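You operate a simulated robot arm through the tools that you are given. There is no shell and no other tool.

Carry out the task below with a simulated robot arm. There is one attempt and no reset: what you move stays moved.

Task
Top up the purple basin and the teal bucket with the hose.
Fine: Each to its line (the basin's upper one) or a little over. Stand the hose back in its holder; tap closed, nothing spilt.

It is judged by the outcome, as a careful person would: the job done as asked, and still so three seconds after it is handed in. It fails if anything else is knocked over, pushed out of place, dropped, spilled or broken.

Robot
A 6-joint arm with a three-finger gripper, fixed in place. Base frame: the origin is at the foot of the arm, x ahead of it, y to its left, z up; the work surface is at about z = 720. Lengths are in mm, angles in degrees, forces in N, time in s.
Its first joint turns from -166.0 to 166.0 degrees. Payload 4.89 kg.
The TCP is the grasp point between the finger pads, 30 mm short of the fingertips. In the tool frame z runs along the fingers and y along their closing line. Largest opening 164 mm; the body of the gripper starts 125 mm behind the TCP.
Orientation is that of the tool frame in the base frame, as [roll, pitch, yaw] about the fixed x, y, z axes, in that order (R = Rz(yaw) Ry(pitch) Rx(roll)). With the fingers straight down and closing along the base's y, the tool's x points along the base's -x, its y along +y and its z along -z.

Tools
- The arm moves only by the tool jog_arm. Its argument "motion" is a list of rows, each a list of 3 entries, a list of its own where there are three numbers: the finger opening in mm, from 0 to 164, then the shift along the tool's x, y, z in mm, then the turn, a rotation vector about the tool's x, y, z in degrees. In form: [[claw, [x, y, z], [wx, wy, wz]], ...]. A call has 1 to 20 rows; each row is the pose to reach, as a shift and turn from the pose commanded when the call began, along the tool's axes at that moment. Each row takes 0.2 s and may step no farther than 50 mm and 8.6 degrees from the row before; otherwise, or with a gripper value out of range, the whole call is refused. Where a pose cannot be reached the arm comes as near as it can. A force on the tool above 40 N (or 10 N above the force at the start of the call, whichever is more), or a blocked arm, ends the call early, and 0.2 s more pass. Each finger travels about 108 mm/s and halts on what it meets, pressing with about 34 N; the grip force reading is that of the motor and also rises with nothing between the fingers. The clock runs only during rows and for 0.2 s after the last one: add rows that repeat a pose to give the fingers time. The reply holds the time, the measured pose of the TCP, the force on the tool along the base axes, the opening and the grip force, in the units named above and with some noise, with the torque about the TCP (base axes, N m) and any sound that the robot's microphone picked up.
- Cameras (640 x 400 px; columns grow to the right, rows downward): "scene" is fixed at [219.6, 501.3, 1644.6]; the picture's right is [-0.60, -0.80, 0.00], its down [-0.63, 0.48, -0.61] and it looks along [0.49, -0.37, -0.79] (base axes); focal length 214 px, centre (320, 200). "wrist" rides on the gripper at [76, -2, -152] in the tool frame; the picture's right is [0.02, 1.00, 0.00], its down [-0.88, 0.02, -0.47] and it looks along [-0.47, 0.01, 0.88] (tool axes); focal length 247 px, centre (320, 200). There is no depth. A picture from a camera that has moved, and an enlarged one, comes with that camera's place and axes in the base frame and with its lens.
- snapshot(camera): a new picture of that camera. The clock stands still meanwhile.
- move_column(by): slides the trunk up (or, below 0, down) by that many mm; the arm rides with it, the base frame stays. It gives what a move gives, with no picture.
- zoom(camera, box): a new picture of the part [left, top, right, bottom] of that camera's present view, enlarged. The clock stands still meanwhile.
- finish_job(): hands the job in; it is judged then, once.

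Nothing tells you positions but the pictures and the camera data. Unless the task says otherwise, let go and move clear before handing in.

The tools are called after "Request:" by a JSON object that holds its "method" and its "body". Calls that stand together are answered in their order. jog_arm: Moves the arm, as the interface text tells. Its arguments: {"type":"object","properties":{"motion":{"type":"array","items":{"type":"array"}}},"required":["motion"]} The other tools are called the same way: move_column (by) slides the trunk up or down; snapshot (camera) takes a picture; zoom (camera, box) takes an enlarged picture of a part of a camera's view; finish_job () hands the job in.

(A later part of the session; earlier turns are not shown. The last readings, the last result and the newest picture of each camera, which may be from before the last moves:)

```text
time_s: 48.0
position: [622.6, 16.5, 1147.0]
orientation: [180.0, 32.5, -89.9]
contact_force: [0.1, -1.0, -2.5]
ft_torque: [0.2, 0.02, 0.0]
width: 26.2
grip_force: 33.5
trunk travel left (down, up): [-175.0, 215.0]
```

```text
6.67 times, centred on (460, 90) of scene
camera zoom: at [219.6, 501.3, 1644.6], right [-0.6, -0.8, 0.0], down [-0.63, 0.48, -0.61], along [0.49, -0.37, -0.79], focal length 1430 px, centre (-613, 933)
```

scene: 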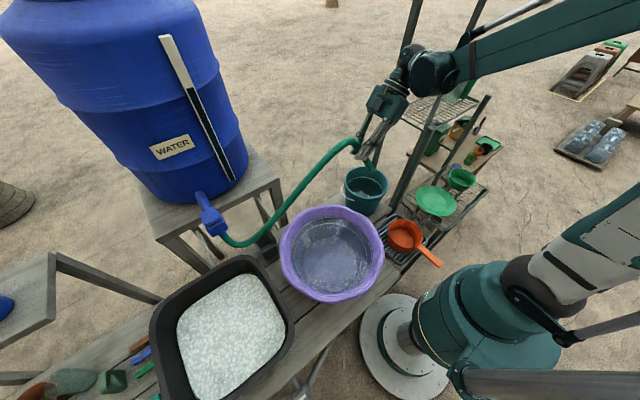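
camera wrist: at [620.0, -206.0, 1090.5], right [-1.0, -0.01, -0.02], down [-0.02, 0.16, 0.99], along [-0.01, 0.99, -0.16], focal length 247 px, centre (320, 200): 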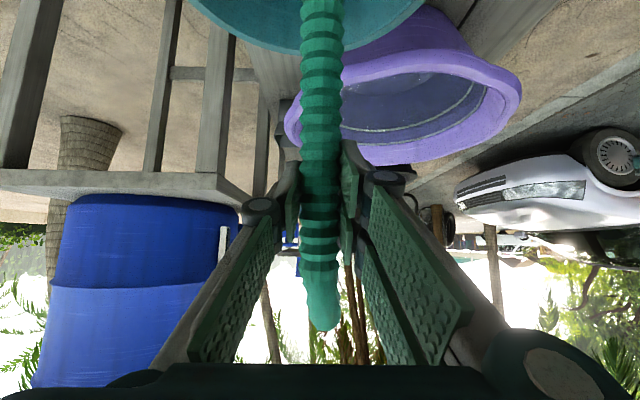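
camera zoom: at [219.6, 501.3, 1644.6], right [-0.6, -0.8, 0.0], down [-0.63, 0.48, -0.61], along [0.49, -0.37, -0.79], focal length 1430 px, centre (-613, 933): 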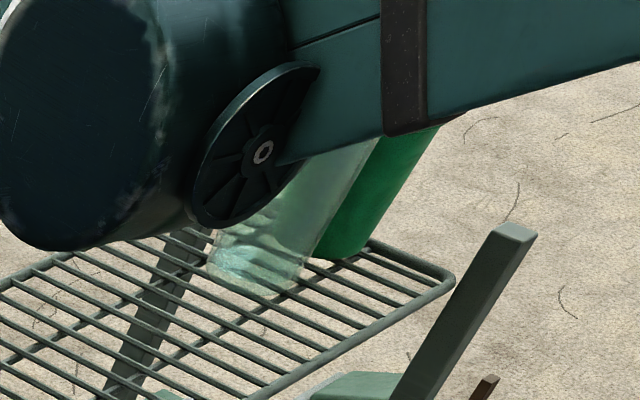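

The rack shelf edge is near y≈-205, so I'll swing the tool heading so that the gripper body leans towards the robot instead of the rack.

Request:
{"method": "jog_arm", "body": {"motion": [[10, [0, 0, 0], [3.8, 0, 5.99]], [10, [0, 0, 0], [7.6, 0, 11.98]], [10, [8, -10, -5], [11.4, 0, 17.98]], [10, [17, -20, -11], [15.2, 0, 23.97]], [10, [25, -30, -16], [19, 0, 29.96]], [10, [34.2, -40.4, -21.7], [22.8, 0, 35.95]], [10, [34.2, -40.4, -21.7], [22.8, 0, 35.95]]]}}

Request:
{"method": "snapshot", "body": {"camera": "wrist"}}

Request:
{"method": "zoom", "body": {"camera": "scene", "box": [300, 60, 500, 220]}}

```text
time_s: 49.6
position: [664.0, -24.7, 1146.3]
orientation: [179.9, 32.4, -132.7]
contact_force: [0.1, -0.4, -2.9]
ft_torque: [0.06, -0.08, -0.01]
width: 26.2
grip_force: 34.6
trunk travel left (down, up): [-175.0, 215.0]
```

```text
taken
camera wrist: at [564.6, -133.3, 1233.1], right [-0.75, 0.66, -0.01], down [0.32, 0.37, 0.87], along [0.58, 0.65, -0.49], focal length 247 px, centre (320, 200)
```

wrist: 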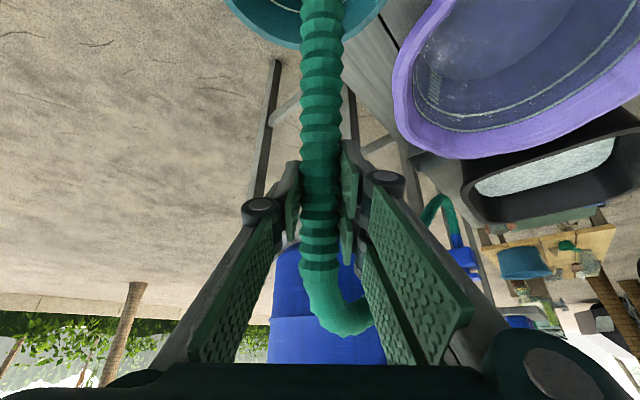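

```text
2.50 times, centred on (400, 140) of scene
camera zoom: at [219.6, 501.3, 1644.6], right [-0.6, -0.8, 0.0], down [-0.63, 0.48, -0.61], along [0.49, -0.37, -0.79], focal length 536 px, centre (120, 350)
```

zoom: 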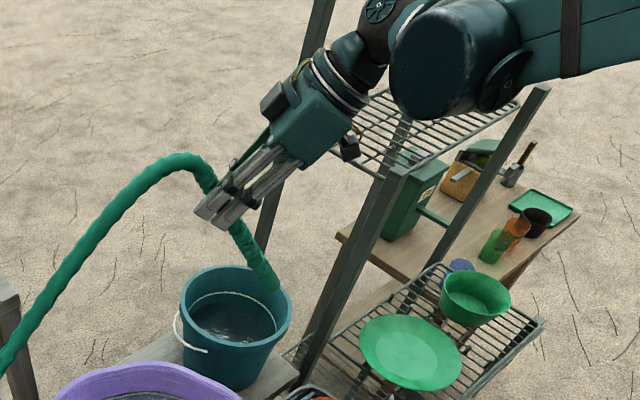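

The wrist's offset housing would meet the rack post if I lowered here. I'll swing the heading the other way (gripper body towards the basin/robot side), keeping height.

Request:
{"method": "jog_arm", "body": {"motion": [[10, [0, 0, 0], [4.5, 0, 7.09]], [10, [0, 0, 0], [9, 0, 14.18]], [10, [0, 0, 0], [13.5, 0, 21.27]], [10, [0, 0, 0], [18, 0, 28.36]], [10, [0, 0, 0], [22.5, 0, 35.45]], [10, [0, 0, 0], [27, 0, 42.54]], [10, [0, 0, 0], [31.5, 0, 49.63]], [10, [0, 0, 0], [36, 0, 56.72]], [10, [0, 0, 0], [40.5, 0, 63.81]], [10, [0, 0, 0], [45, 0, 70.9]], [10, [0, 0, 0], [49.5, 0, 78]], [10, [0, 0, 0], [49.5, 0, 78]]]}}

Request:
{"method": "snapshot", "body": {"camera": "wrist"}}

Request:
{"method": "snapshot", "body": {"camera": "scene"}}

Request:
{"method": "zoom", "body": {"camera": "scene", "box": [300, 60, 500, 220]}}

```text
time_s: 52.2
position: [663.4, -24.0, 1145.2]
orientation: [180.0, 32.3, 135.1]
contact_force: [0.2, 0.0, -2.5]
ft_torque: [-0.06, -0.04, -0.04]
width: 26.2
grip_force: 34.1
trunk travel left (down, up): [-175.0, 215.0]
```

```text
taken
camera wrist: at [557.8, 78.0, 1233.3], right [0.69, 0.72, -0.01], down [0.36, -0.33, 0.87], along [0.62, -0.61, -0.49], focal length 247 px, centre (320, 200)
```

wrist: 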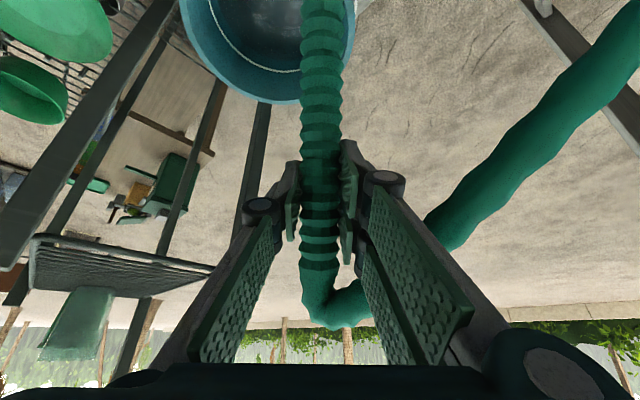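

```text
taken
```

scene: 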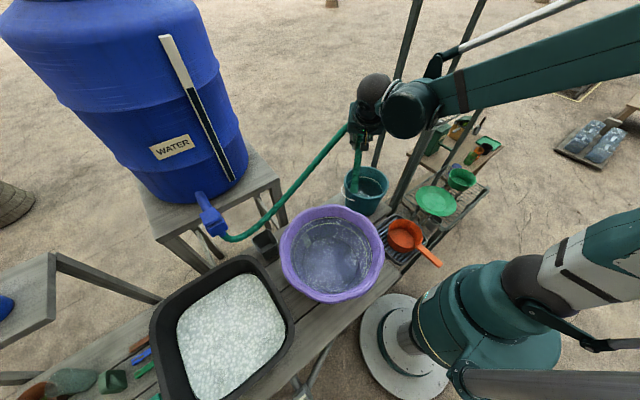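

```text
2.50 times, centred on (400, 140) of scene
camera zoom: at [219.6, 501.3, 1644.6], right [-0.6, -0.8, 0.0], down [-0.63, 0.48, -0.61], along [0.49, -0.37, -0.79], focal length 536 px, centre (120, 350)
```

zoom: 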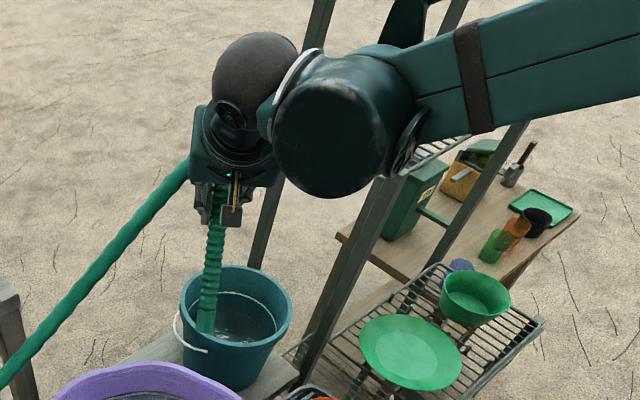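

The rack is now well clear of the arm. I'll move over the bucket and lower the hose end into it.

Request:
{"method": "jog_arm", "body": {"motion": [[10, [-16.2, -21.3, 10.3], [0, 0, 0]], [10, [-32.5, -42.6, 20.6], [0, 0, 0]], [10, [-48.7, -63.9, 30.9], [0, 0, 0]], [10, [-48.7, -63.9, 30.9], [0, 0, 0]]]}}

Request:
{"method": "snapshot", "body": {"camera": "wrist"}}

Request:
{"method": "zoom", "body": {"camera": "scene", "box": [300, 60, 500, 220]}}

```text
time_s: 53.2
position: [659.9, -109.8, 1145.6]
orientation: [180.0, 32.3, 135.1]
contact_force: [0.2, 0.2, -1.7]
ft_torque: [-0.08, -0.06, -0.01]
width: 26.3
grip_force: 34.3
trunk travel left (down, up): [-175.0, 215.0]
```

```text
taken
camera wrist: at [553.4, -8.4, 1232.7], right [0.69, 0.72, -0.01], down [0.36, -0.33, 0.87], along [0.62, -0.61, -0.49], focal length 247 px, centre (320, 200)
```

wrist: 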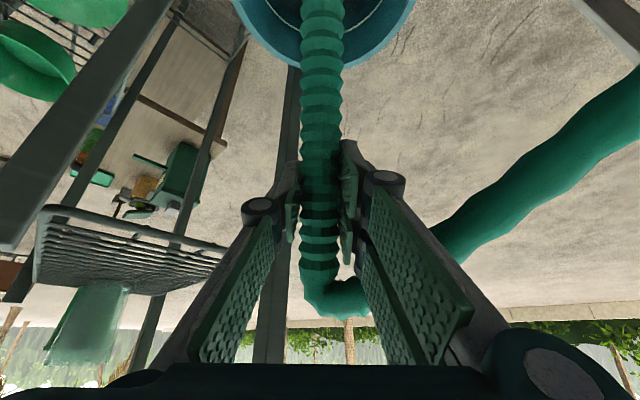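

```text
2.50 times, centred on (400, 140) of scene
camera zoom: at [219.6, 501.3, 1644.6], right [-0.6, -0.8, 0.0], down [-0.63, 0.48, -0.61], along [0.49, -0.37, -0.79], focal length 536 px, centre (120, 350)
```

zoom: 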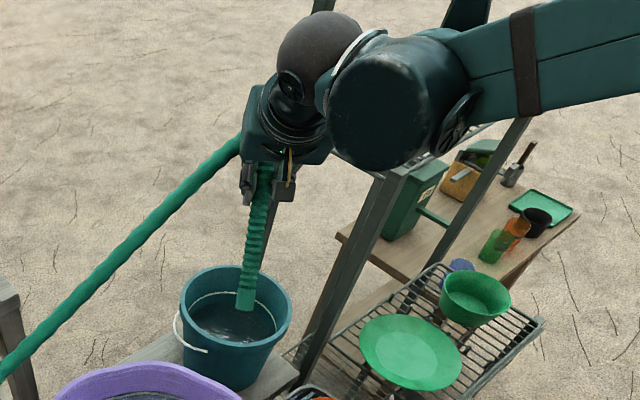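

Request:
{"method": "jog_arm", "body": {"motion": [[10, [16.3, 0, 25.6], [0, 0, 0]], [10, [32.5, 0, 51.2], [0, 0, 0]], [10, [48.8, 0, 76.8], [0, 0, 0]], [10, [65.1, 0, 102.4], [0, 0, 0]]]}}

Request:
{"method": "zoom", "body": {"camera": "scene", "box": [300, 60, 500, 220]}}

Request:
{"method": "snapshot", "body": {"camera": "wrist"}}

```text
time_s: 54.2
position: [658.9, -110.6, 1023.6]
orientation: [179.9, 32.3, 135.2]
contact_force: [9.0, -4.0, 4.3]
ft_torque: [-0.14, -1.1, -0.38]
width: 26.4
grip_force: 33.9
trunk travel left (down, up): [-175.0, 215.0]
```

```text
2.50 times, centred on (400, 140) of scene
camera zoom: at [219.6, 501.3, 1644.6], right [-0.6, -0.8, 0.0], down [-0.63, 0.48, -0.61], along [0.49, -0.37, -0.79], focal length 536 px, centre (120, 350)
```

zoom: 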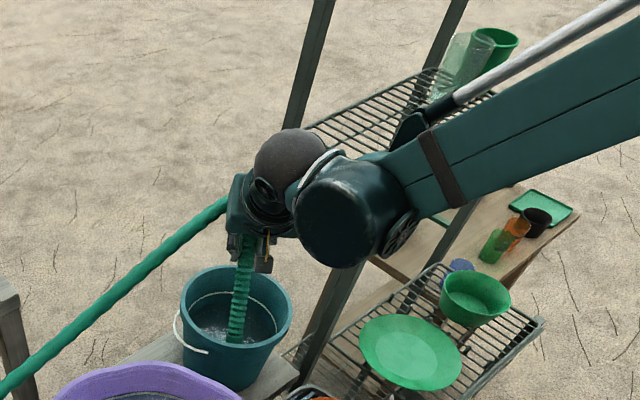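

```text
taken
camera wrist: at [553.0, -8.4, 1111.4], right [0.69, 0.72, -0.01], down [0.36, -0.33, 0.87], along [0.62, -0.61, -0.49], focal length 247 px, centre (320, 200)
```

wrist: 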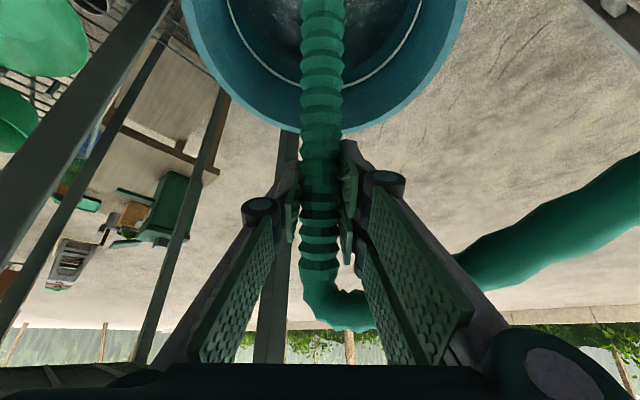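

The tip is lightly touching the bucket wall. I'll lift slightly, make the hose steeper so its tip goes towards the centre, then lower it.

Request:
{"method": "jog_arm", "body": {"motion": [[10, [-5.4, 0, -8.4], [0, 0, 0]], [10, [-12.2, 0, -4.1], [0, -6.5, 0]], [10, [-12.2, 0, -4.1], [0, -13, 0]], [10, [-12.2, 0, -4.1], [0, -13, 0]]]}}

Request:
{"method": "zoom", "body": {"camera": "scene", "box": [330, 140, 430, 220]}}

```text
time_s: 55.2
position: [663.9, -115.9, 1035.1]
orientation: [180.0, 45.5, 135.1]
contact_force: [0.0, 0.4, -2.6]
ft_torque: [0.0, -0.01, 0.02]
width: 26.5
grip_force: 34.2
trunk travel left (down, up): [-175.0, 215.0]
```

```text
5.00 times, centred on (380, 180) of scene
camera zoom: at [219.6, 501.3, 1644.6], right [-0.6, -0.8, 0.0], down [-0.63, 0.48, -0.61], along [0.49, -0.37, -0.79], focal length 1072 px, centre (20, 300)
```

zoom: 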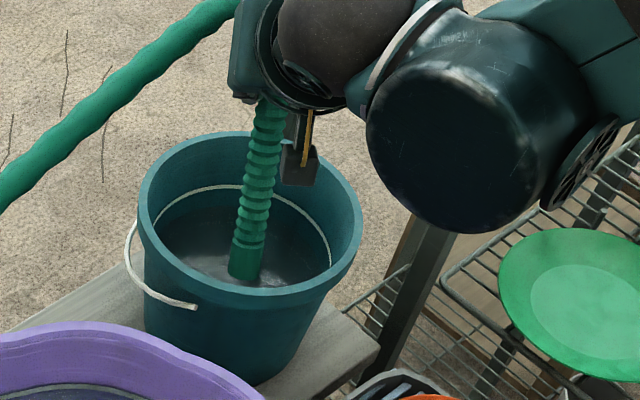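

Request:
{"method": "jog_arm", "body": {"motion": [[10, [17.1, 0, 16.8], [0, 0, 0]], [10, [34.2, 0, 33.7], [0, 0, 0]], [10, [51.3, 0, 50.5], [0, 0, 0]]]}}

Request:
{"method": "zoom", "body": {"camera": "scene", "box": [330, 140, 430, 220]}}

Request:
{"method": "snapshot", "body": {"camera": "wrist"}}

```text
time_s: 56.0
position: [664.1, -116.0, 962.1]
orientation: [180.0, 45.3, 135.1]
contact_force: [-0.7, 0.6, -1.4]
ft_torque: [0.0, -0.12, 0.06]
width: 26.3
grip_force: 33.9
trunk travel left (down, up): [-175.0, 215.0]
```

```text
5.00 times, centred on (380, 180) of scene
camera zoom: at [219.6, 501.3, 1644.6], right [-0.6, -0.8, 0.0], down [-0.63, 0.48, -0.61], along [0.49, -0.37, -0.79], focal length 1072 px, centre (20, 300)
```

zoom: 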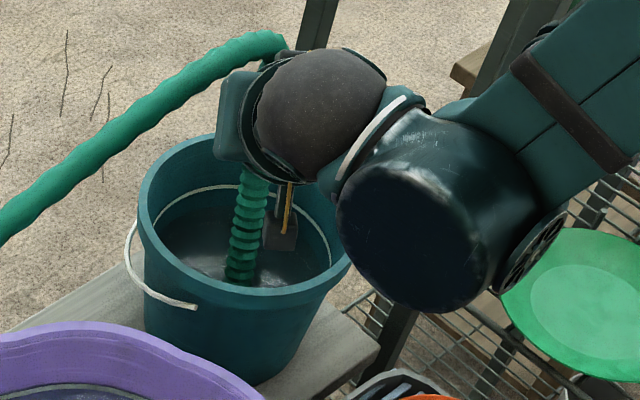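

```text
taken
camera wrist: at [547.1, -2.5, 1014.7], right [0.69, 0.72, -0.01], down [0.21, -0.19, 0.96], along [0.69, -0.67, -0.28], focal length 247 px, centre (320, 200)
```

wrist: 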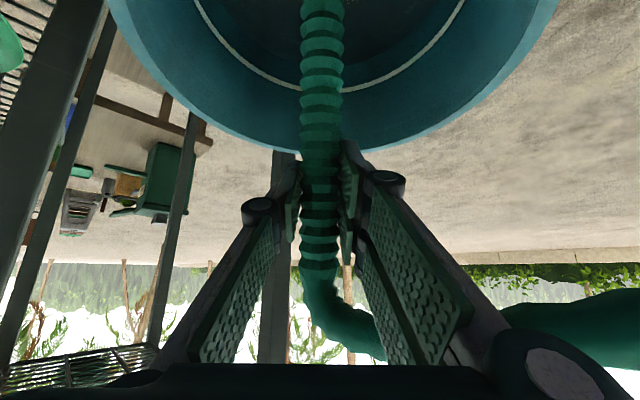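

Request:
{"method": "jog_arm", "body": {"motion": [[10, [7, 0, 7], [0, 0, 0]], [24, [7, 0, 7], [0, 0, 0]], [32, [7, 0, 7], [0, 0, 0]], [40, [7, 0, 7], [0, 0, 0]], [44, [7, 0, 7], [0, 0, 0]]]}}

Request:
{"method": "zoom", "body": {"camera": "scene", "box": [330, 140, 430, 220]}}

Request:
{"method": "snapshot", "body": {"camera": "wrist"}}

```text
time_s: 57.2
position: [665.0, -115.4, 953.8]
orientation: [-179.9, 45.3, 135.0]
contact_force: [1.2, -0.3, 0.1]
ft_torque: [-0.01, 0.0, 0.01]
width: 43.9
grip_force: 0.0
trunk travel left (down, up): [-175.0, 215.0]
```

```text
5.00 times, centred on (380, 180) of scene
camera zoom: at [219.6, 501.3, 1644.6], right [-0.6, -0.8, 0.0], down [-0.63, 0.48, -0.61], along [0.49, -0.37, -0.79], focal length 1072 px, centre (20, 300)
```

zoom: 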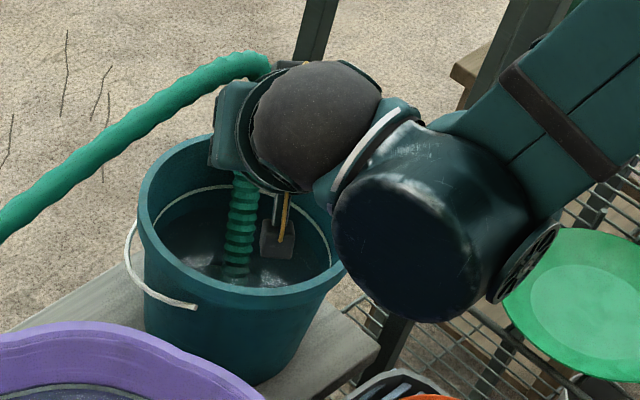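

```text
taken
camera wrist: at [547.5, -2.2, 1004.8], right [0.69, 0.72, -0.01], down [0.21, -0.19, 0.96], along [0.69, -0.67, -0.28], focal length 247 px, centre (320, 200)
```

wrist: 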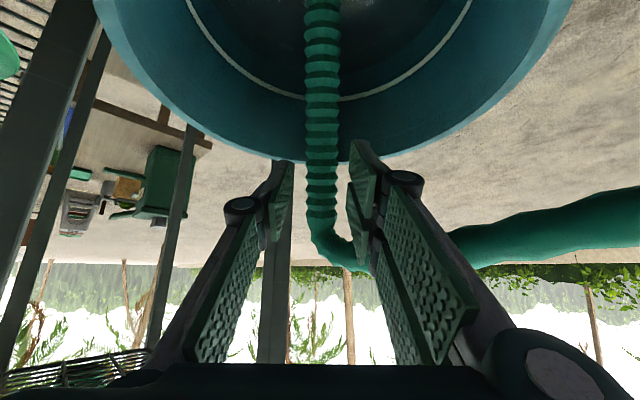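

Request:
{"method": "jog_arm", "body": {"motion": [[44, [0, 0, -30], [0, 0, 0]], [44, [0, 0, -70], [0, 0, 0]], [44, [0, 0, -110], [0, 0, 0]], [44, [0, 0, -150], [0, 0, 0]], [44, [0, 0, -150], [0, 0, 0]]]}}

Request:
{"method": "zoom", "body": {"camera": "scene", "box": [330, 140, 430, 220]}}

Request:
{"method": "snapshot", "body": {"camera": "wrist"}}

Request:
{"method": "snapshot", "body": {"camera": "scene"}}

```text
time_s: 58.4
position: [588.1, -40.8, 1059.7]
orientation: [-179.9, 45.3, 135.1]
contact_force: [-0.8, 0.6, 0.1]
ft_torque: [0.05, -0.05, 0.04]
width: 44.0
grip_force: 0.1
trunk travel left (down, up): [-175.0, 215.0]
```

```text
5.00 times, centred on (380, 180) of scene
camera zoom: at [219.6, 501.3, 1644.6], right [-0.6, -0.8, 0.0], down [-0.63, 0.48, -0.61], along [0.49, -0.37, -0.79], focal length 1072 px, centre (20, 300)
```

zoom: 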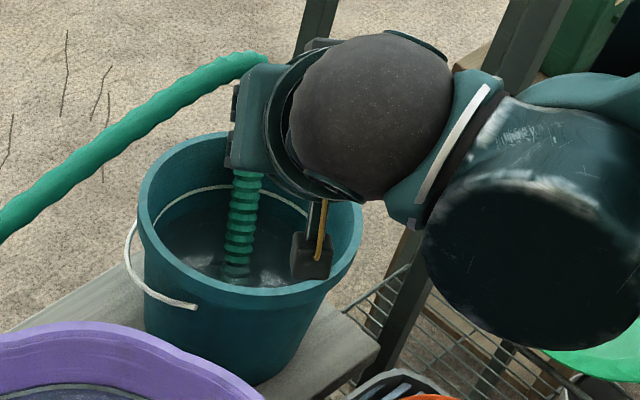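

```text
taken
camera wrist: at [470.6, 72.5, 1110.4], right [0.69, 0.72, -0.02], down [0.21, -0.19, 0.96], along [0.69, -0.67, -0.28], focal length 247 px, centre (320, 200)
```

wrist: 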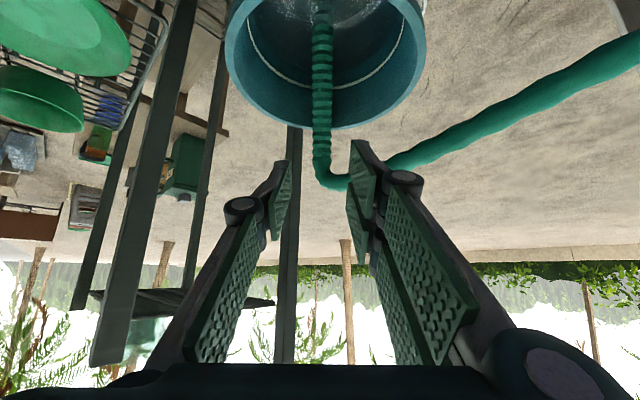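

```text
taken
```

scene: 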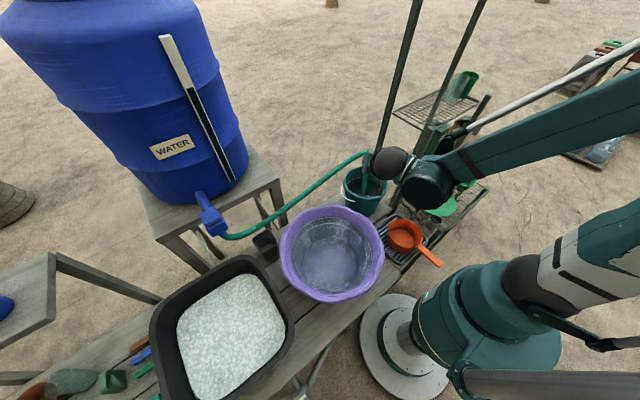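

The hose end now stands in the bucket, leaning on the far rim. I'll raise the arm, turn the tool back to straight down, and return to the tap.

Request:
{"method": "jog_arm", "body": {"motion": [[44, [-11.4, 10, -22.3], [-2.23, 5.38, -5.31]], [44, [-22.9, 20, -44.5], [-4.45, 10.75, -10.63]], [44, [-34.3, 30, -66.8], [-6.68, 16.13, -15.94]], [30, [-45.8, 40, -89], [-8.9, 21.5, -21.25]], [20, [-57.2, 50, -111.3], [-11.13, 26.88, -26.56]], [10, [-68.6, 60, -133.5], [-13.35, 32.25, -31.88]], [0, [-80, 70, -155.8], [-15.58, 37.63, -37.19]], [0, [-91.5, 79.9, -178], [-17.8, 43, -42.5]], [0, [-91.5, 79.9, -178], [-17.8, 43, -42.5]]]}}

Request:
{"method": "snapshot", "body": {"camera": "wrist"}}

Request:
{"method": "zoom", "body": {"camera": "scene", "box": [330, 140, 430, 220]}}

```text
time_s: 60.4
position: [601.5, 59.4, 1249.0]
orientation: [179.9, -0.1, -180.0]
contact_force: [-0.3, -0.3, 0.0]
ft_torque: [0.0, 0.09, 0.02]
width: 0.0
grip_force: 34.0
trunk travel left (down, up): [-175.0, 215.0]
```

```text
taken
camera wrist: at [524.2, 57.6, 1400.1], right [-0.02, 1.0, 0.0], down [0.88, 0.02, 0.47], along [0.47, 0.01, -0.88], focal length 247 px, centre (320, 200)
```

wrist: 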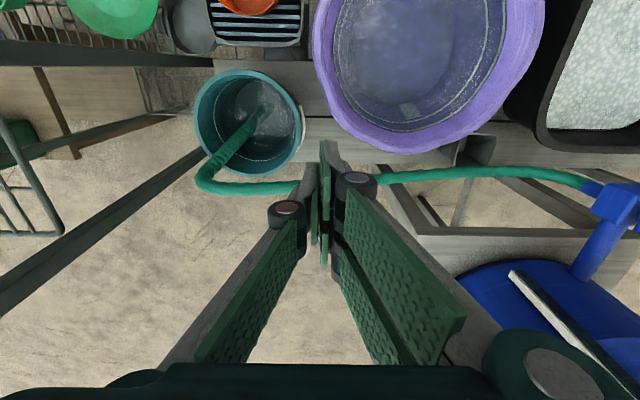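

```text
5.00 times, centred on (380, 180) of scene
camera zoom: at [219.6, 501.3, 1644.6], right [-0.6, -0.8, 0.0], down [-0.63, 0.48, -0.61], along [0.49, -0.37, -0.79], focal length 1072 px, centre (20, 300)
```

zoom: 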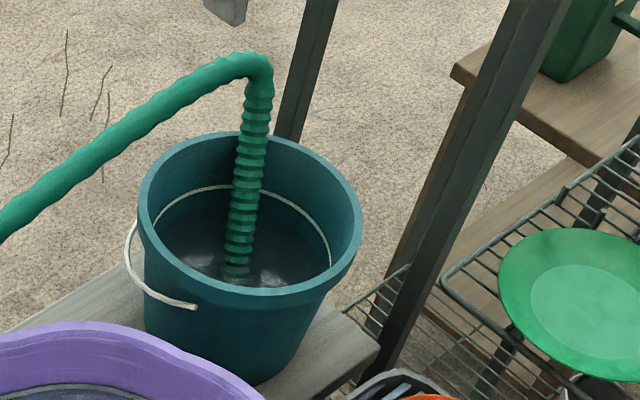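

Request:
{"method": "jog_arm", "body": {"motion": [[0, [-7.7, 37.8, 0], [0, 0, 0]], [0, [-15.3, 75.6, 0], [0, 0, 0]], [0, [-23, 113.4, 0], [0, 0, 0]], [0, [-30.6, 151.3, 0], [0, 0, 0]], [0, [-38.3, 189.1, 0], [0, 0, 0]], [0, [-45.9, 226.9, 0], [0, 0, 0]], [0, [-53.6, 264.7, 0], [0, 0, 0]], [0, [-61.2, 302.5, 0], [0, 0, 0]], [0, [-68.9, 340.3, 0], [0, 0, 0]], [0, [-76.5, 378.2, 0], [0, 0, 0]], [0, [-84.2, 416, 0], [0, 0, 0]], [0, [-91.8, 453.8, 20], [0, 0, 0]], [0, [-99.5, 491.6, 50], [0, 0, 0]], [0, [-99.5, 491.6, 80], [0, 0, 0]], [0, [-99.5, 491.6, 94], [0, 0, 0]]]}}

Request:
{"method": "snapshot", "body": {"camera": "scene"}}

Request:
{"method": "zoom", "body": {"camera": "scene", "box": [345, 175, 385, 200]}}

Request:
{"method": "snapshot", "body": {"camera": "wrist"}}

```text
time_s: 63.6
position: [702.1, 551.5, 1155.7]
orientation: [179.9, -0.1, -179.9]
contact_force: [0.4, 1.0, -0.1]
ft_torque: [-0.08, 0.0, -0.03]
width: 0.0
grip_force: 34.0
trunk travel left (down, up): [-175.0, 215.0]
```

```text
taken
```

scene: 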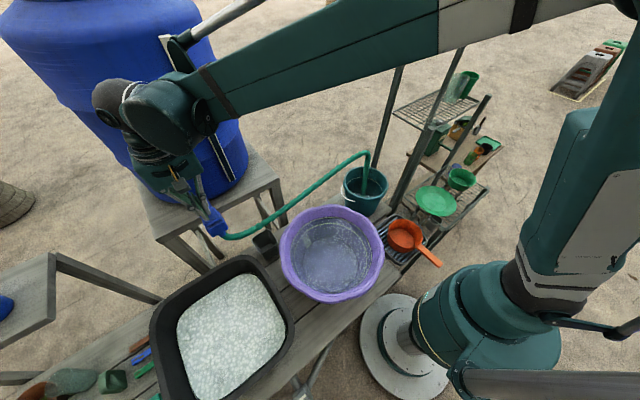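

```text
16.00 times, centred on (365, 188) of scene
camera zoom: at [219.6, 501.3, 1644.6], right [-0.6, -0.8, 0.0], down [-0.63, 0.48, -0.61], along [0.49, -0.37, -0.79], focal length 3432 px, centre (-400, 400)
```

zoom: 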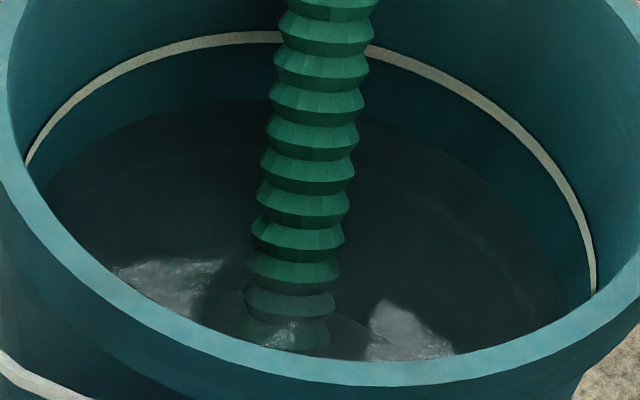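

```text
taken
camera wrist: at [623.6, 550.4, 1306.2], right [-0.02, 1.0, 0.0], down [0.88, 0.02, 0.47], along [0.47, 0.01, -0.88], focal length 247 px, centre (320, 200)
```

wrist: 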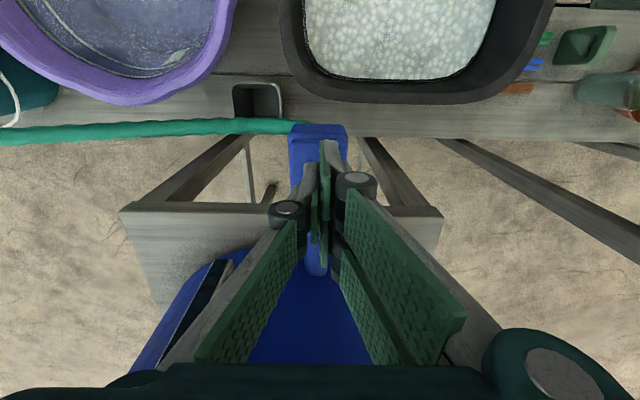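

The bucket water is about 22 mm under its line. I'll press the tap briefly and measure.

Request:
{"method": "jog_arm", "body": {"motion": [[0, [0, 0, 20], [0, 0, 0]], [0, [0, 0, 29.5], [0, 0, 0]], [0, [0, 0, 29.5], [0, 0, 0]], [0, [0, 0, 10], [0, 0, 0]], [0, [0, 0, 0], [0, 0, 0]]]}}

Request:
{"method": "zoom", "body": {"camera": "scene", "box": [345, 175, 385, 200]}}

Request:
{"method": "zoom", "body": {"camera": "scene", "box": [190, 130, 400, 310]}}

```text
time_s: 64.8
position: [699.3, 551.7, 1153.7]
orientation: [179.9, 0.0, -180.0]
contact_force: [-0.4, 0.1, -0.5]
ft_torque: [-0.02, 0.0, 0.0]
width: 0.1
grip_force: 45.3
trunk travel left (down, up): [-175.0, 215.0]
```

```text
16.00 times, centred on (365, 188) of scene
camera zoom: at [219.6, 501.3, 1644.6], right [-0.6, -0.8, 0.0], down [-0.63, 0.48, -0.61], along [0.49, -0.37, -0.79], focal length 3432 px, centre (-400, 400)
```

zoom: 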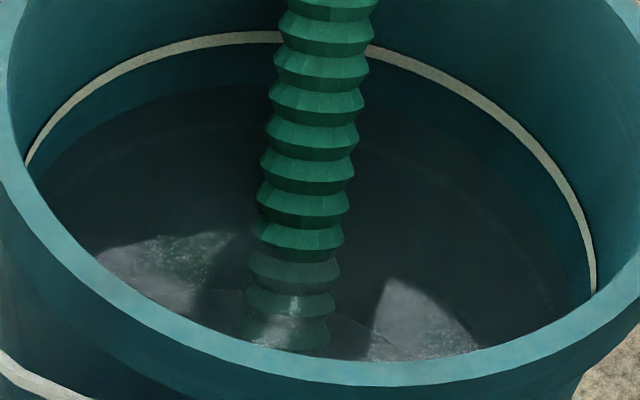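

```text
2.22 times, centred on (295, 220) of scene
camera zoom: at [219.6, 501.3, 1644.6], right [-0.6, -0.8, 0.0], down [-0.63, 0.48, -0.61], along [0.49, -0.37, -0.79], focal length 477 px, centre (376, 156)
```

zoom: 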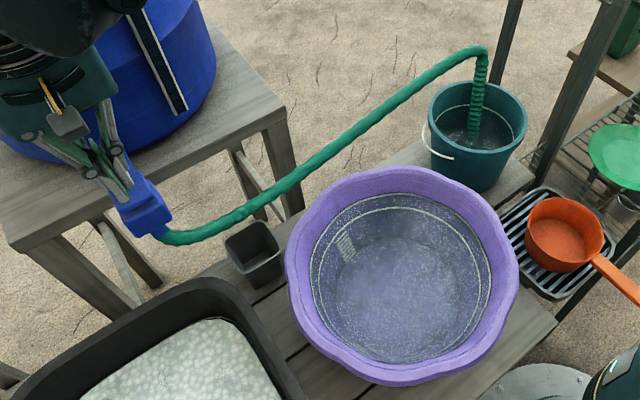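

Request:
{"method": "jog_arm", "body": {"motion": [[0, [0, 0, 20], [0, 0, 0]], [0, [0, 0, 29.5], [0, 0, 0]], [0, [0, 0, 29.5], [0, 0, 0]], [0, [0, 0, 29.5], [0, 0, 0]], [0, [0, 0, 10], [0, 0, 0]], [0, [0, 0, 0], [0, 0, 0]]]}}

Request:
{"method": "zoom", "body": {"camera": "scene", "box": [345, 175, 385, 200]}}

```text
time_s: 66.2
position: [700.5, 552.0, 1155.9]
orientation: [179.9, 0.0, -179.9]
contact_force: [0.7, 0.6, -1.2]
ft_torque: [0.01, 0.0, 0.0]
width: 0.0
grip_force: 45.4
trunk travel left (down, up): [-175.0, 215.0]
```

```text
16.00 times, centred on (365, 188) of scene
camera zoom: at [219.6, 501.3, 1644.6], right [-0.6, -0.8, 0.0], down [-0.63, 0.48, -0.61], along [0.49, -0.37, -0.79], focal length 3432 px, centre (-400, 400)
```

zoom: 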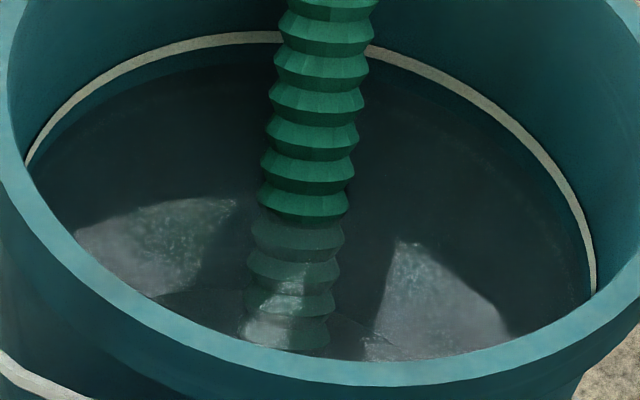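

Request:
{"method": "jog_arm", "body": {"motion": [[0, [0, 0, 20], [0, 0, 0]], [0, [0, 0, 29.5], [0, 0, 0]], [0, [0, 0, 29.5], [0, 0, 0]], [0, [0, 0, 29.5], [0, 0, 0]], [0, [0, 0, 10], [0, 0, 0]], [0, [0, 0, 0], [0, 0, 0]]]}}

Request:
{"method": "zoom", "body": {"camera": "scene", "box": [345, 175, 385, 200]}}

```text
time_s: 67.6
position: [700.3, 551.7, 1155.3]
orientation: [179.9, 0.0, -180.0]
contact_force: [0.6, 0.1, -0.5]
ft_torque: [0.0, 0.03, -0.03]
width: 0.1
grip_force: 44.4
trunk travel left (down, up): [-175.0, 215.0]
```

```text
16.00 times, centred on (365, 188) of scene
camera zoom: at [219.6, 501.3, 1644.6], right [-0.6, -0.8, 0.0], down [-0.63, 0.48, -0.61], along [0.49, -0.37, -0.79], focal length 3432 px, centre (-400, 400)
```

zoom: 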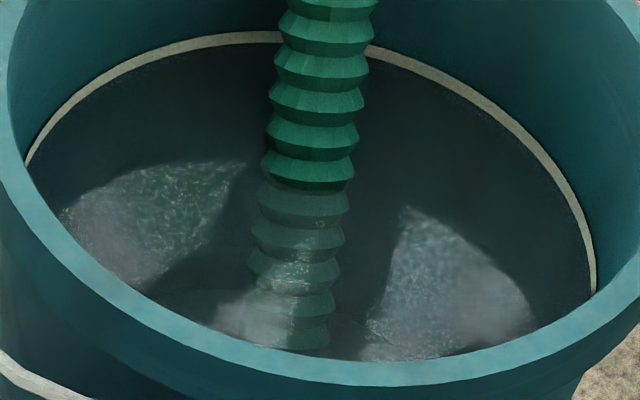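

Request:
{"method": "jog_arm", "body": {"motion": [[0, [0, 0, 20], [0, 0, 0]], [0, [0, 0, 29.5], [0, 0, 0]], [0, [0, 0, 29.5], [0, 0, 0]], [0, [0, 0, 10], [0, 0, 0]], [0, [0, 0, 0], [0, 0, 0]]]}}

Request:
{"method": "zoom", "body": {"camera": "scene", "box": [345, 175, 385, 200]}}

Request:
{"method": "zoom", "body": {"camera": "scene", "box": [318, 210, 350, 230]}}

```text
time_s: 68.8
position: [700.5, 551.2, 1155.2]
orientation: [179.9, -0.1, 180.0]
contact_force: [0.3, 0.0, 0.0]
ft_torque: [0.02, -0.01, 0.02]
width: 0.0
grip_force: 44.9
trunk travel left (down, up): [-175.0, 215.0]
```

```text
16.00 times, centred on (365, 188) of scene
camera zoom: at [219.6, 501.3, 1644.6], right [-0.6, -0.8, 0.0], down [-0.63, 0.48, -0.61], along [0.49, -0.37, -0.79], focal length 3432 px, centre (-400, 400)
```

zoom: 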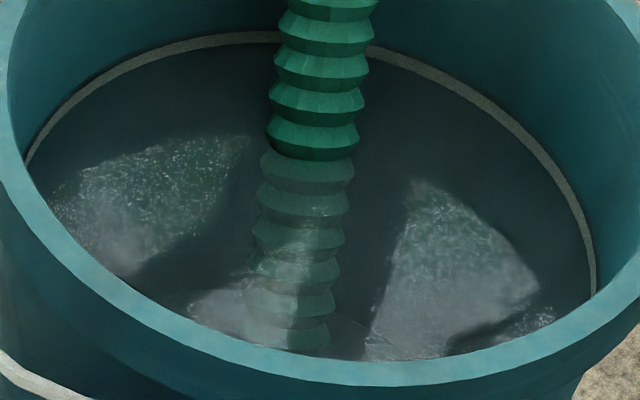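

```text
16.00 times, centred on (334, 220) of scene
camera zoom: at [219.6, 501.3, 1644.6], right [-0.6, -0.8, 0.0], down [-0.63, 0.48, -0.61], along [0.49, -0.37, -0.79], focal length 3432 px, centre (96, -120)
```

zoom: 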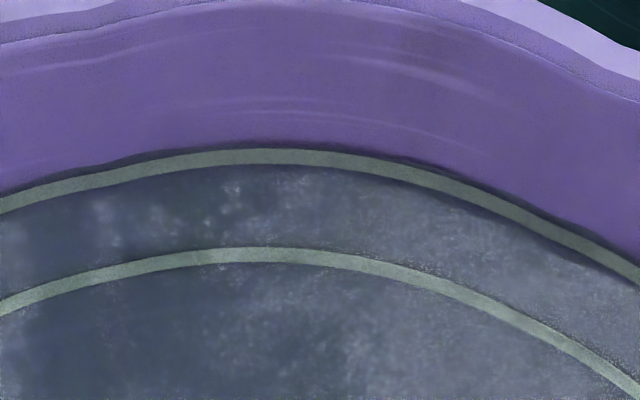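

Request:
{"method": "zoom", "body": {"camera": "scene", "box": [348, 174, 364, 184]}}

Request:
{"method": "zoom", "body": {"camera": "scene", "box": [368, 174, 384, 194]}}

```text
16.00 times, centred on (356, 179) of scene
camera zoom: at [219.6, 501.3, 1644.6], right [-0.6, -0.8, 0.0], down [-0.63, 0.48, -0.61], along [0.49, -0.37, -0.79], focal length 3432 px, centre (-256, 536)
```

zoom: 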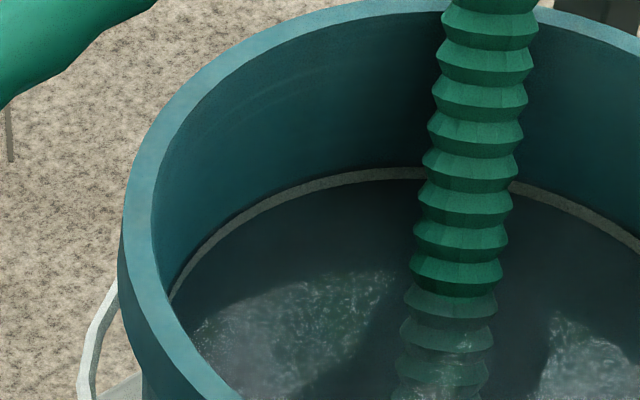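

```text
16.00 times, centred on (376, 184) of scene
camera zoom: at [219.6, 501.3, 1644.6], right [-0.6, -0.8, 0.0], down [-0.63, 0.48, -0.61], along [0.49, -0.37, -0.79], focal length 3432 px, centre (-576, 456)
```

zoom: 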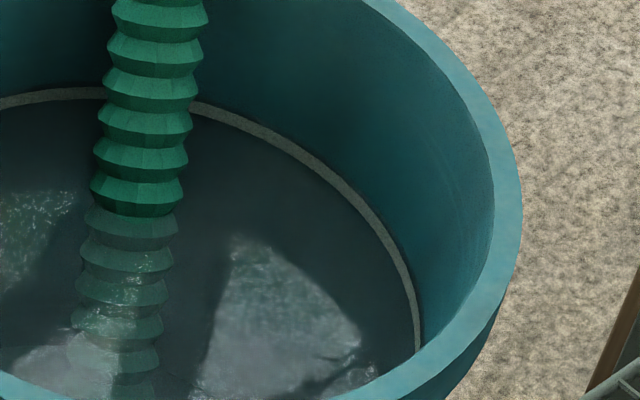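

Both vessels now read just over their lines, with the tap released. I'll go back to the bucket along the same path to pick up the hose.

Request:
{"method": "jog_arm", "body": {"motion": [[0, [0, 0, -45], [0, 0, 0]], [0, [0, 0, -94], [0, 0, 0]], [0, [7.7, -37.8, -94], [0, 0, 0]], [0, [15.3, -75.6, -94], [0, 0, 0]], [0, [23, -113.4, -94], [0, 0, 0]], [0, [30.6, -151.3, -94], [0, 0, 0]], [0, [38.3, -189.1, -94], [0, 0, 0]], [0, [45.9, -226.9, -94], [0, 0, 0]], [0, [53.6, -264.7, -94], [0, 0, 0]], [0, [61.2, -302.5, -94], [0, 0, 0]], [0, [68.9, -340.3, -94], [0, 0, 0]], [0, [76.5, -378.2, -94], [0, 0, 0]], [0, [84.2, -416, -94], [0, 0, 0]], [0, [91.8, -453.8, -94], [0, 0, 0]], [0, [99.5, -491.6, -94], [0, 0, 0]]]}}

Request:
{"method": "zoom", "body": {"camera": "wrist", "box": [160, 40, 340, 220]}}

Request:
{"method": "zoom", "body": {"camera": "scene", "box": [330, 140, 430, 220]}}

```text
time_s: 72.0
position: [601.8, 59.8, 1247.8]
orientation: [179.9, 0.0, -179.9]
contact_force: [-0.5, 0.9, -1.0]
ft_torque: [-0.14, 0.06, 0.01]
width: 0.0
grip_force: 45.1
trunk travel left (down, up): [-175.0, 215.0]
```

```text
2.22 times, centred on (250, 130) of wrist
camera zoom: at [524.1, 58.2, 1400.3], right [-0.02, 1.0, 0.0], down [0.88, 0.02, 0.47], along [0.47, 0.01, -0.88], focal length 549 px, centre (476, 356)
```

zoom: 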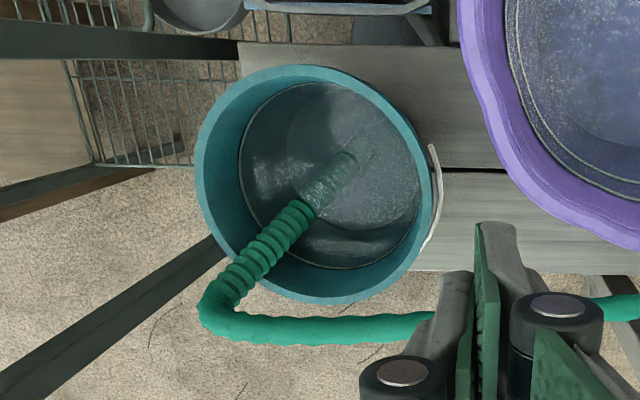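

```text
5.00 times, centred on (380, 180) of scene
camera zoom: at [219.6, 501.3, 1644.6], right [-0.6, -0.8, 0.0], down [-0.63, 0.48, -0.61], along [0.49, -0.37, -0.79], focal length 1072 px, centre (20, 300)
```

zoom: 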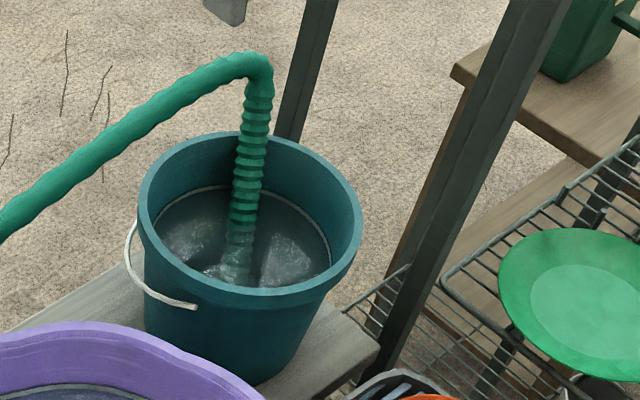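

Request:
{"method": "jog_arm", "body": {"motion": [[10, [-2.6, -14.3, 7], [2.13, -5.14, 6.19]], [20, [-5.1, -28.6, 14], [4.26, -10.29, 12.37]], [30, [-7.7, -42.9, 21], [6.39, -15.43, 18.56]], [40, [-10.3, -57.1, 28], [8.52, -20.57, 24.74]], [50, [-12.9, -71.4, 35], [10.65, -25.71, 30.93]], [56, [-15.4, -85.7, 42], [12.78, -30.86, 37.11]], [56, [-18, -100, 49], [14.91, -36, 43.3]], [56, [-18, -100, 49], [14.91, -36, 43.3]]]}}

Request:
{"method": "snapshot", "body": {"camera": "wrist"}}

```text
time_s: 73.8
position: [618.6, -40.3, 1200.4]
orientation: [179.9, 37.9, 135.1]
contact_force: [-1.2, 0.5, -0.1]
ft_torque: [-0.01, -0.04, -0.01]
width: 55.8
grip_force: 0.1
trunk travel left (down, up): [-175.0, 215.0]
```

```text
taken
camera wrist: at [507.8, 67.6, 1272.0], right [0.69, 0.72, -0.01], down [0.3, -0.27, 0.91], along [0.65, -0.64, -0.4], focal length 247 px, centre (320, 200)
```

wrist: 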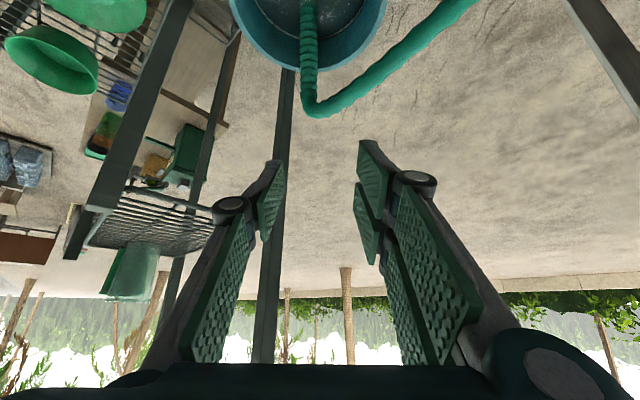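

Request:
{"method": "zoom", "body": {"camera": "wrist", "box": [220, 0, 420, 125]}}

```text
3.20 times, centred on (320, 62) of wrist
camera zoom: at [507.8, 67.6, 1272.0], right [0.69, 0.72, -0.01], down [0.3, -0.27, 0.91], along [0.65, -0.64, -0.4], focal length 790 px, centre (320, 640)
```

zoom: 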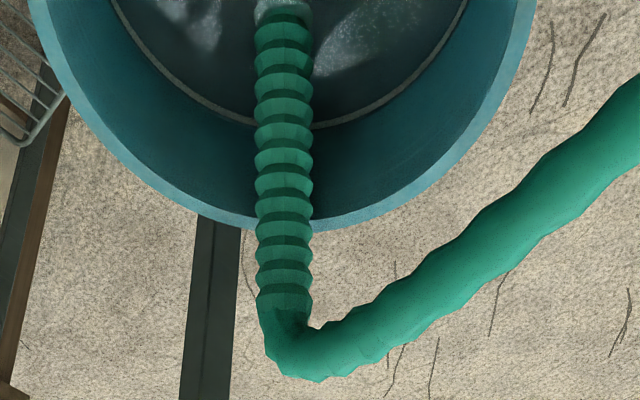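

Request:
{"method": "jog_arm", "body": {"motion": [[56, [14.7, -4.5, 36.7], [0, 0, 0]], [56, [29.4, -9, 73.4], [0, 0, 0]], [56, [44.1, -13.4, 110], [0, 0, 0]], [56, [58.8, -17.9, 146.7], [0, 0, 0]], [56, [58.8, -17.9, 186], [0, 0, 0]], [56, [58.8, -17.9, 216], [0, 0, 0]]]}}

Request:
{"method": "snapshot", "body": {"camera": "wrist"}}

Request:
{"method": "zoom", "body": {"camera": "scene", "box": [330, 100, 480, 220]}}

```text
time_s: 75.2
position: [667.1, -113.3, 993.0]
orientation: [179.8, 37.9, 135.0]
contact_force: [-1.6, 1.2, 1.7]
ft_torque: [0.0, -0.12, 0.09]
width: 55.9
grip_force: 0.0
trunk travel left (down, up): [-175.0, 215.0]
```

```text
taken
camera wrist: at [555.1, -6.6, 1064.9], right [0.69, 0.72, -0.01], down [0.3, -0.27, 0.91], along [0.66, -0.64, -0.4], focal length 247 px, centre (320, 200)
```

wrist: 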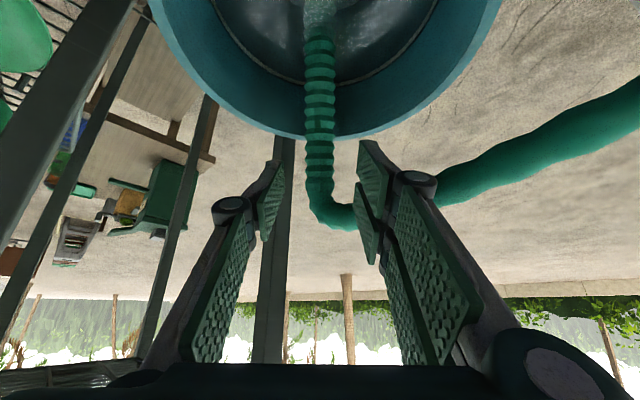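

```text
3.33 times, centred on (405, 160) of scene
camera zoom: at [219.6, 501.3, 1644.6], right [-0.6, -0.8, 0.0], down [-0.63, 0.48, -0.61], along [0.49, -0.37, -0.79], focal length 715 px, centre (37, 333)
```

zoom: 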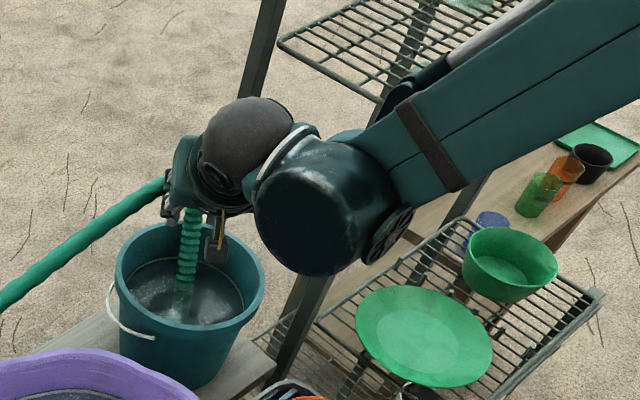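

Request:
{"method": "jog_arm", "body": {"motion": [[56, [0, 0, 20], [0, 0, 0]], [56, [0, 0, 40], [0, 0, 0]], [40, [0, 0, 40], [0, 0, 0]], [24, [0, 0, 40], [0, 0, 0]], [10, [0, 0, 40], [0, 0, 0]], [10, [0, 0, 40], [0, 0, 0]]]}}

Request:
{"method": "snapshot", "body": {"camera": "wrist"}}

Request:
{"method": "zoom", "body": {"camera": "scene", "box": [330, 100, 480, 220]}}

```text
time_s: 76.6
position: [685.8, -131.7, 961.6]
orientation: [180.0, 37.9, 135.0]
contact_force: [-0.8, 0.3, 0.0]
ft_torque: [-0.06, -0.06, 0.01]
width: 27.3
grip_force: 34.5
trunk travel left (down, up): [-175.0, 215.0]
```

```text
taken
camera wrist: at [573.5, -24.0, 1033.5], right [0.69, 0.72, -0.01], down [0.3, -0.27, 0.91], along [0.65, -0.64, -0.4], focal length 247 px, centre (320, 200)
```

wrist: 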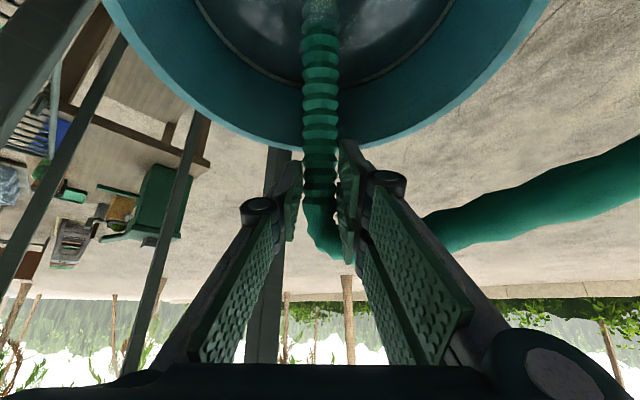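

```text
3.33 times, centred on (405, 160) of scene
camera zoom: at [219.6, 501.3, 1644.6], right [-0.6, -0.8, 0.0], down [-0.63, 0.48, -0.61], along [0.49, -0.37, -0.79], focal length 715 px, centre (37, 333)
```

zoom: 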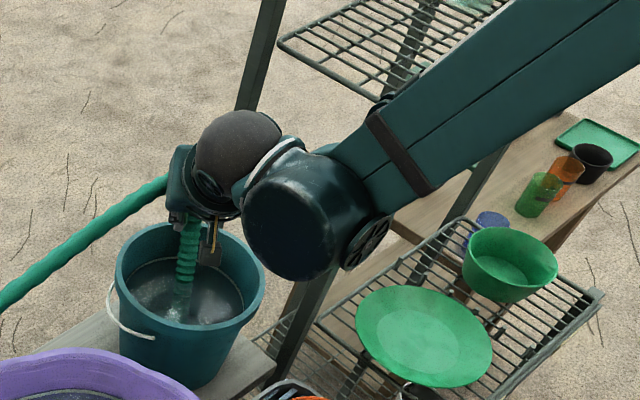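

Request:
{"method": "jog_arm", "body": {"motion": [[10, [-6.2, 0, -7.9], [0, 0, 0]], [10, [-18.5, 0, -23.6], [0, 0, 0]], [10, [-37, 0, -47.3], [0, 0, 0]], [10, [-55.4, 0, -70.9], [0, 0, 0]], [10, [-73.9, 0, -94.6], [0, 0, 0]], [10, [-92.4, 0, -118.2], [0, 0, 0]], [10, [-110.9, 0, -141.8], [0, 0, 0]], [10, [-131.2, 0, -167.8], [0, 0, 0]]]}}

Request:
{"method": "snapshot", "body": {"camera": "wrist"}}

Request:
{"method": "snapshot", "body": {"camera": "scene"}}

Request:
{"method": "zoom", "body": {"camera": "scene", "box": [330, 100, 480, 220]}}

```text
time_s: 78.4
position: [686.5, -130.9, 1176.0]
orientation: [180.0, 38.0, 135.0]
contact_force: [1.1, 0.3, -1.7]
ft_torque: [-0.07, 0.02, -0.08]
width: 27.3
grip_force: 33.6
trunk travel left (down, up): [-175.0, 215.0]
```

```text
taken
camera wrist: at [575.2, -23.8, 1246.6], right [0.69, 0.72, -0.01], down [0.3, -0.27, 0.91], along [0.65, -0.64, -0.4], focal length 247 px, centre (320, 200)
```

wrist: 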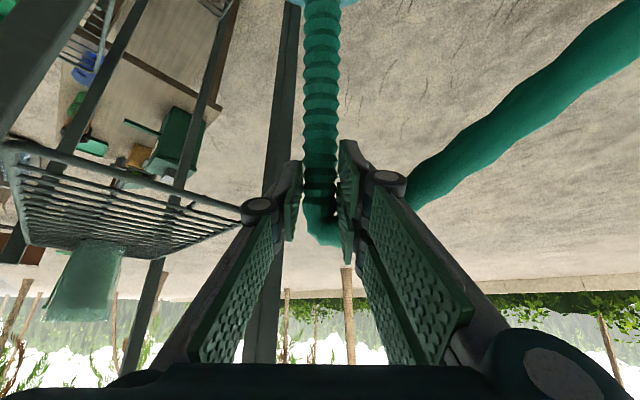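

```text
taken
```

scene: 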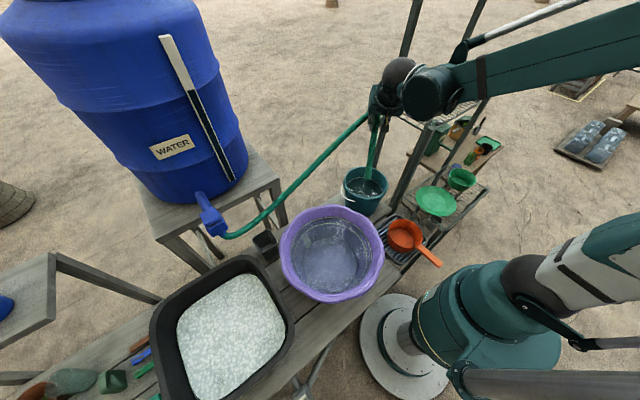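

```text
3.33 times, centred on (405, 160) of scene
camera zoom: at [219.6, 501.3, 1644.6], right [-0.6, -0.8, 0.0], down [-0.63, 0.48, -0.61], along [0.49, -0.37, -0.79], focal length 715 px, centre (37, 333)
```

zoom: 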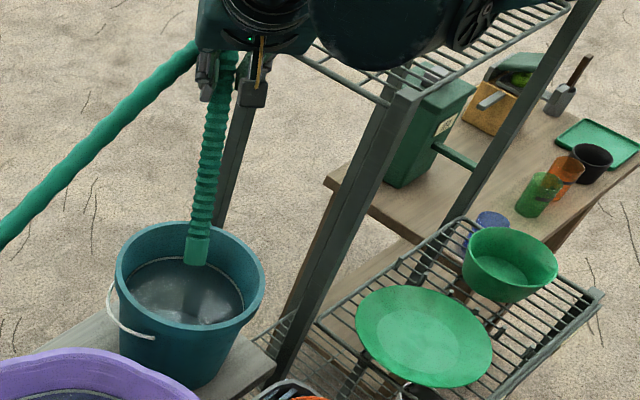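

The hose is out of the bucket, with its tip above the rim. I'll carry it back towards the holder, turning the heading gradually.

Request:
{"method": "jog_arm", "body": {"motion": [[10, [20.9, 21.7, -18.7], [-5, 0, -6.4]], [10, [41.9, 43.3, -37.5], [-10, 0, -12.8]], [10, [62.8, 65, -56.2], [-15, 0, -19.2]], [10, [83.7, 86.6, -74.9], [-20, 0, -25.6]], [10, [104.6, 108.3, -93.6], [-25, 0, -32]], [10, [125.6, 129.9, -112.4], [-30, 0, -38.4]], [10, [146.5, 151.6, -131.1], [-35, 0, -44.8]], [10, [167.4, 173.2, -149.8], [-40, 0, -51.2]], [10, [167.4, 173.2, -149.8], [-40, 0, -51.2]]]}}

Request:
{"method": "snapshot", "body": {"camera": "scene"}}

Request:
{"method": "snapshot", "body": {"camera": "wrist"}}

```text
time_s: 80.4
position: [649.2, 150.1, 1190.1]
orientation: [180.0, 38.0, -159.9]
contact_force: [-0.1, 0.1, -1.9]
ft_torque: [0.02, -0.06, 0.0]
width: 27.2
grip_force: 33.8
trunk travel left (down, up): [-175.0, 215.0]
```

```text
taken
```

scene: 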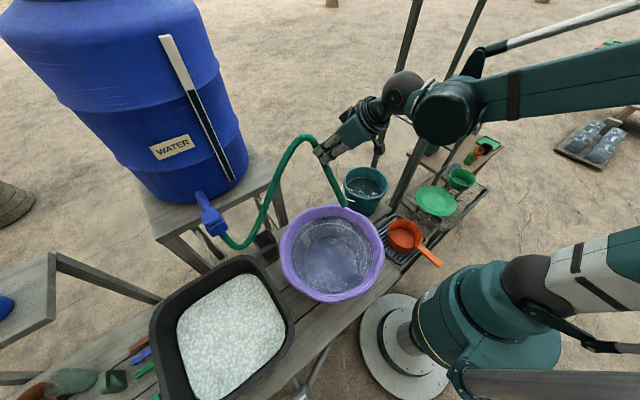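

```text
taken
camera wrist: at [504.6, 95.5, 1261.8], right [-0.36, 0.93, -0.01], down [0.37, 0.16, 0.92], along [0.86, 0.33, -0.4], focal length 247 px, centre (320, 200)
```

wrist: 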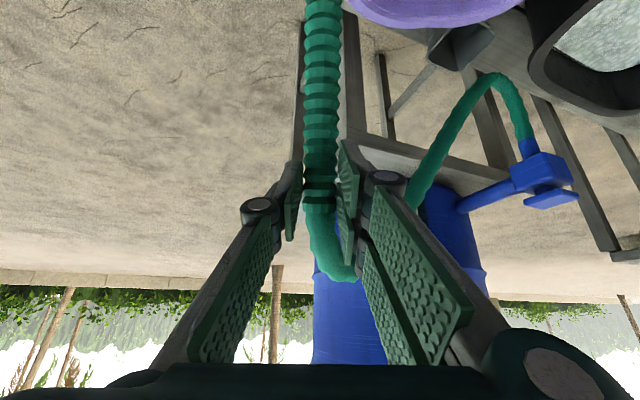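

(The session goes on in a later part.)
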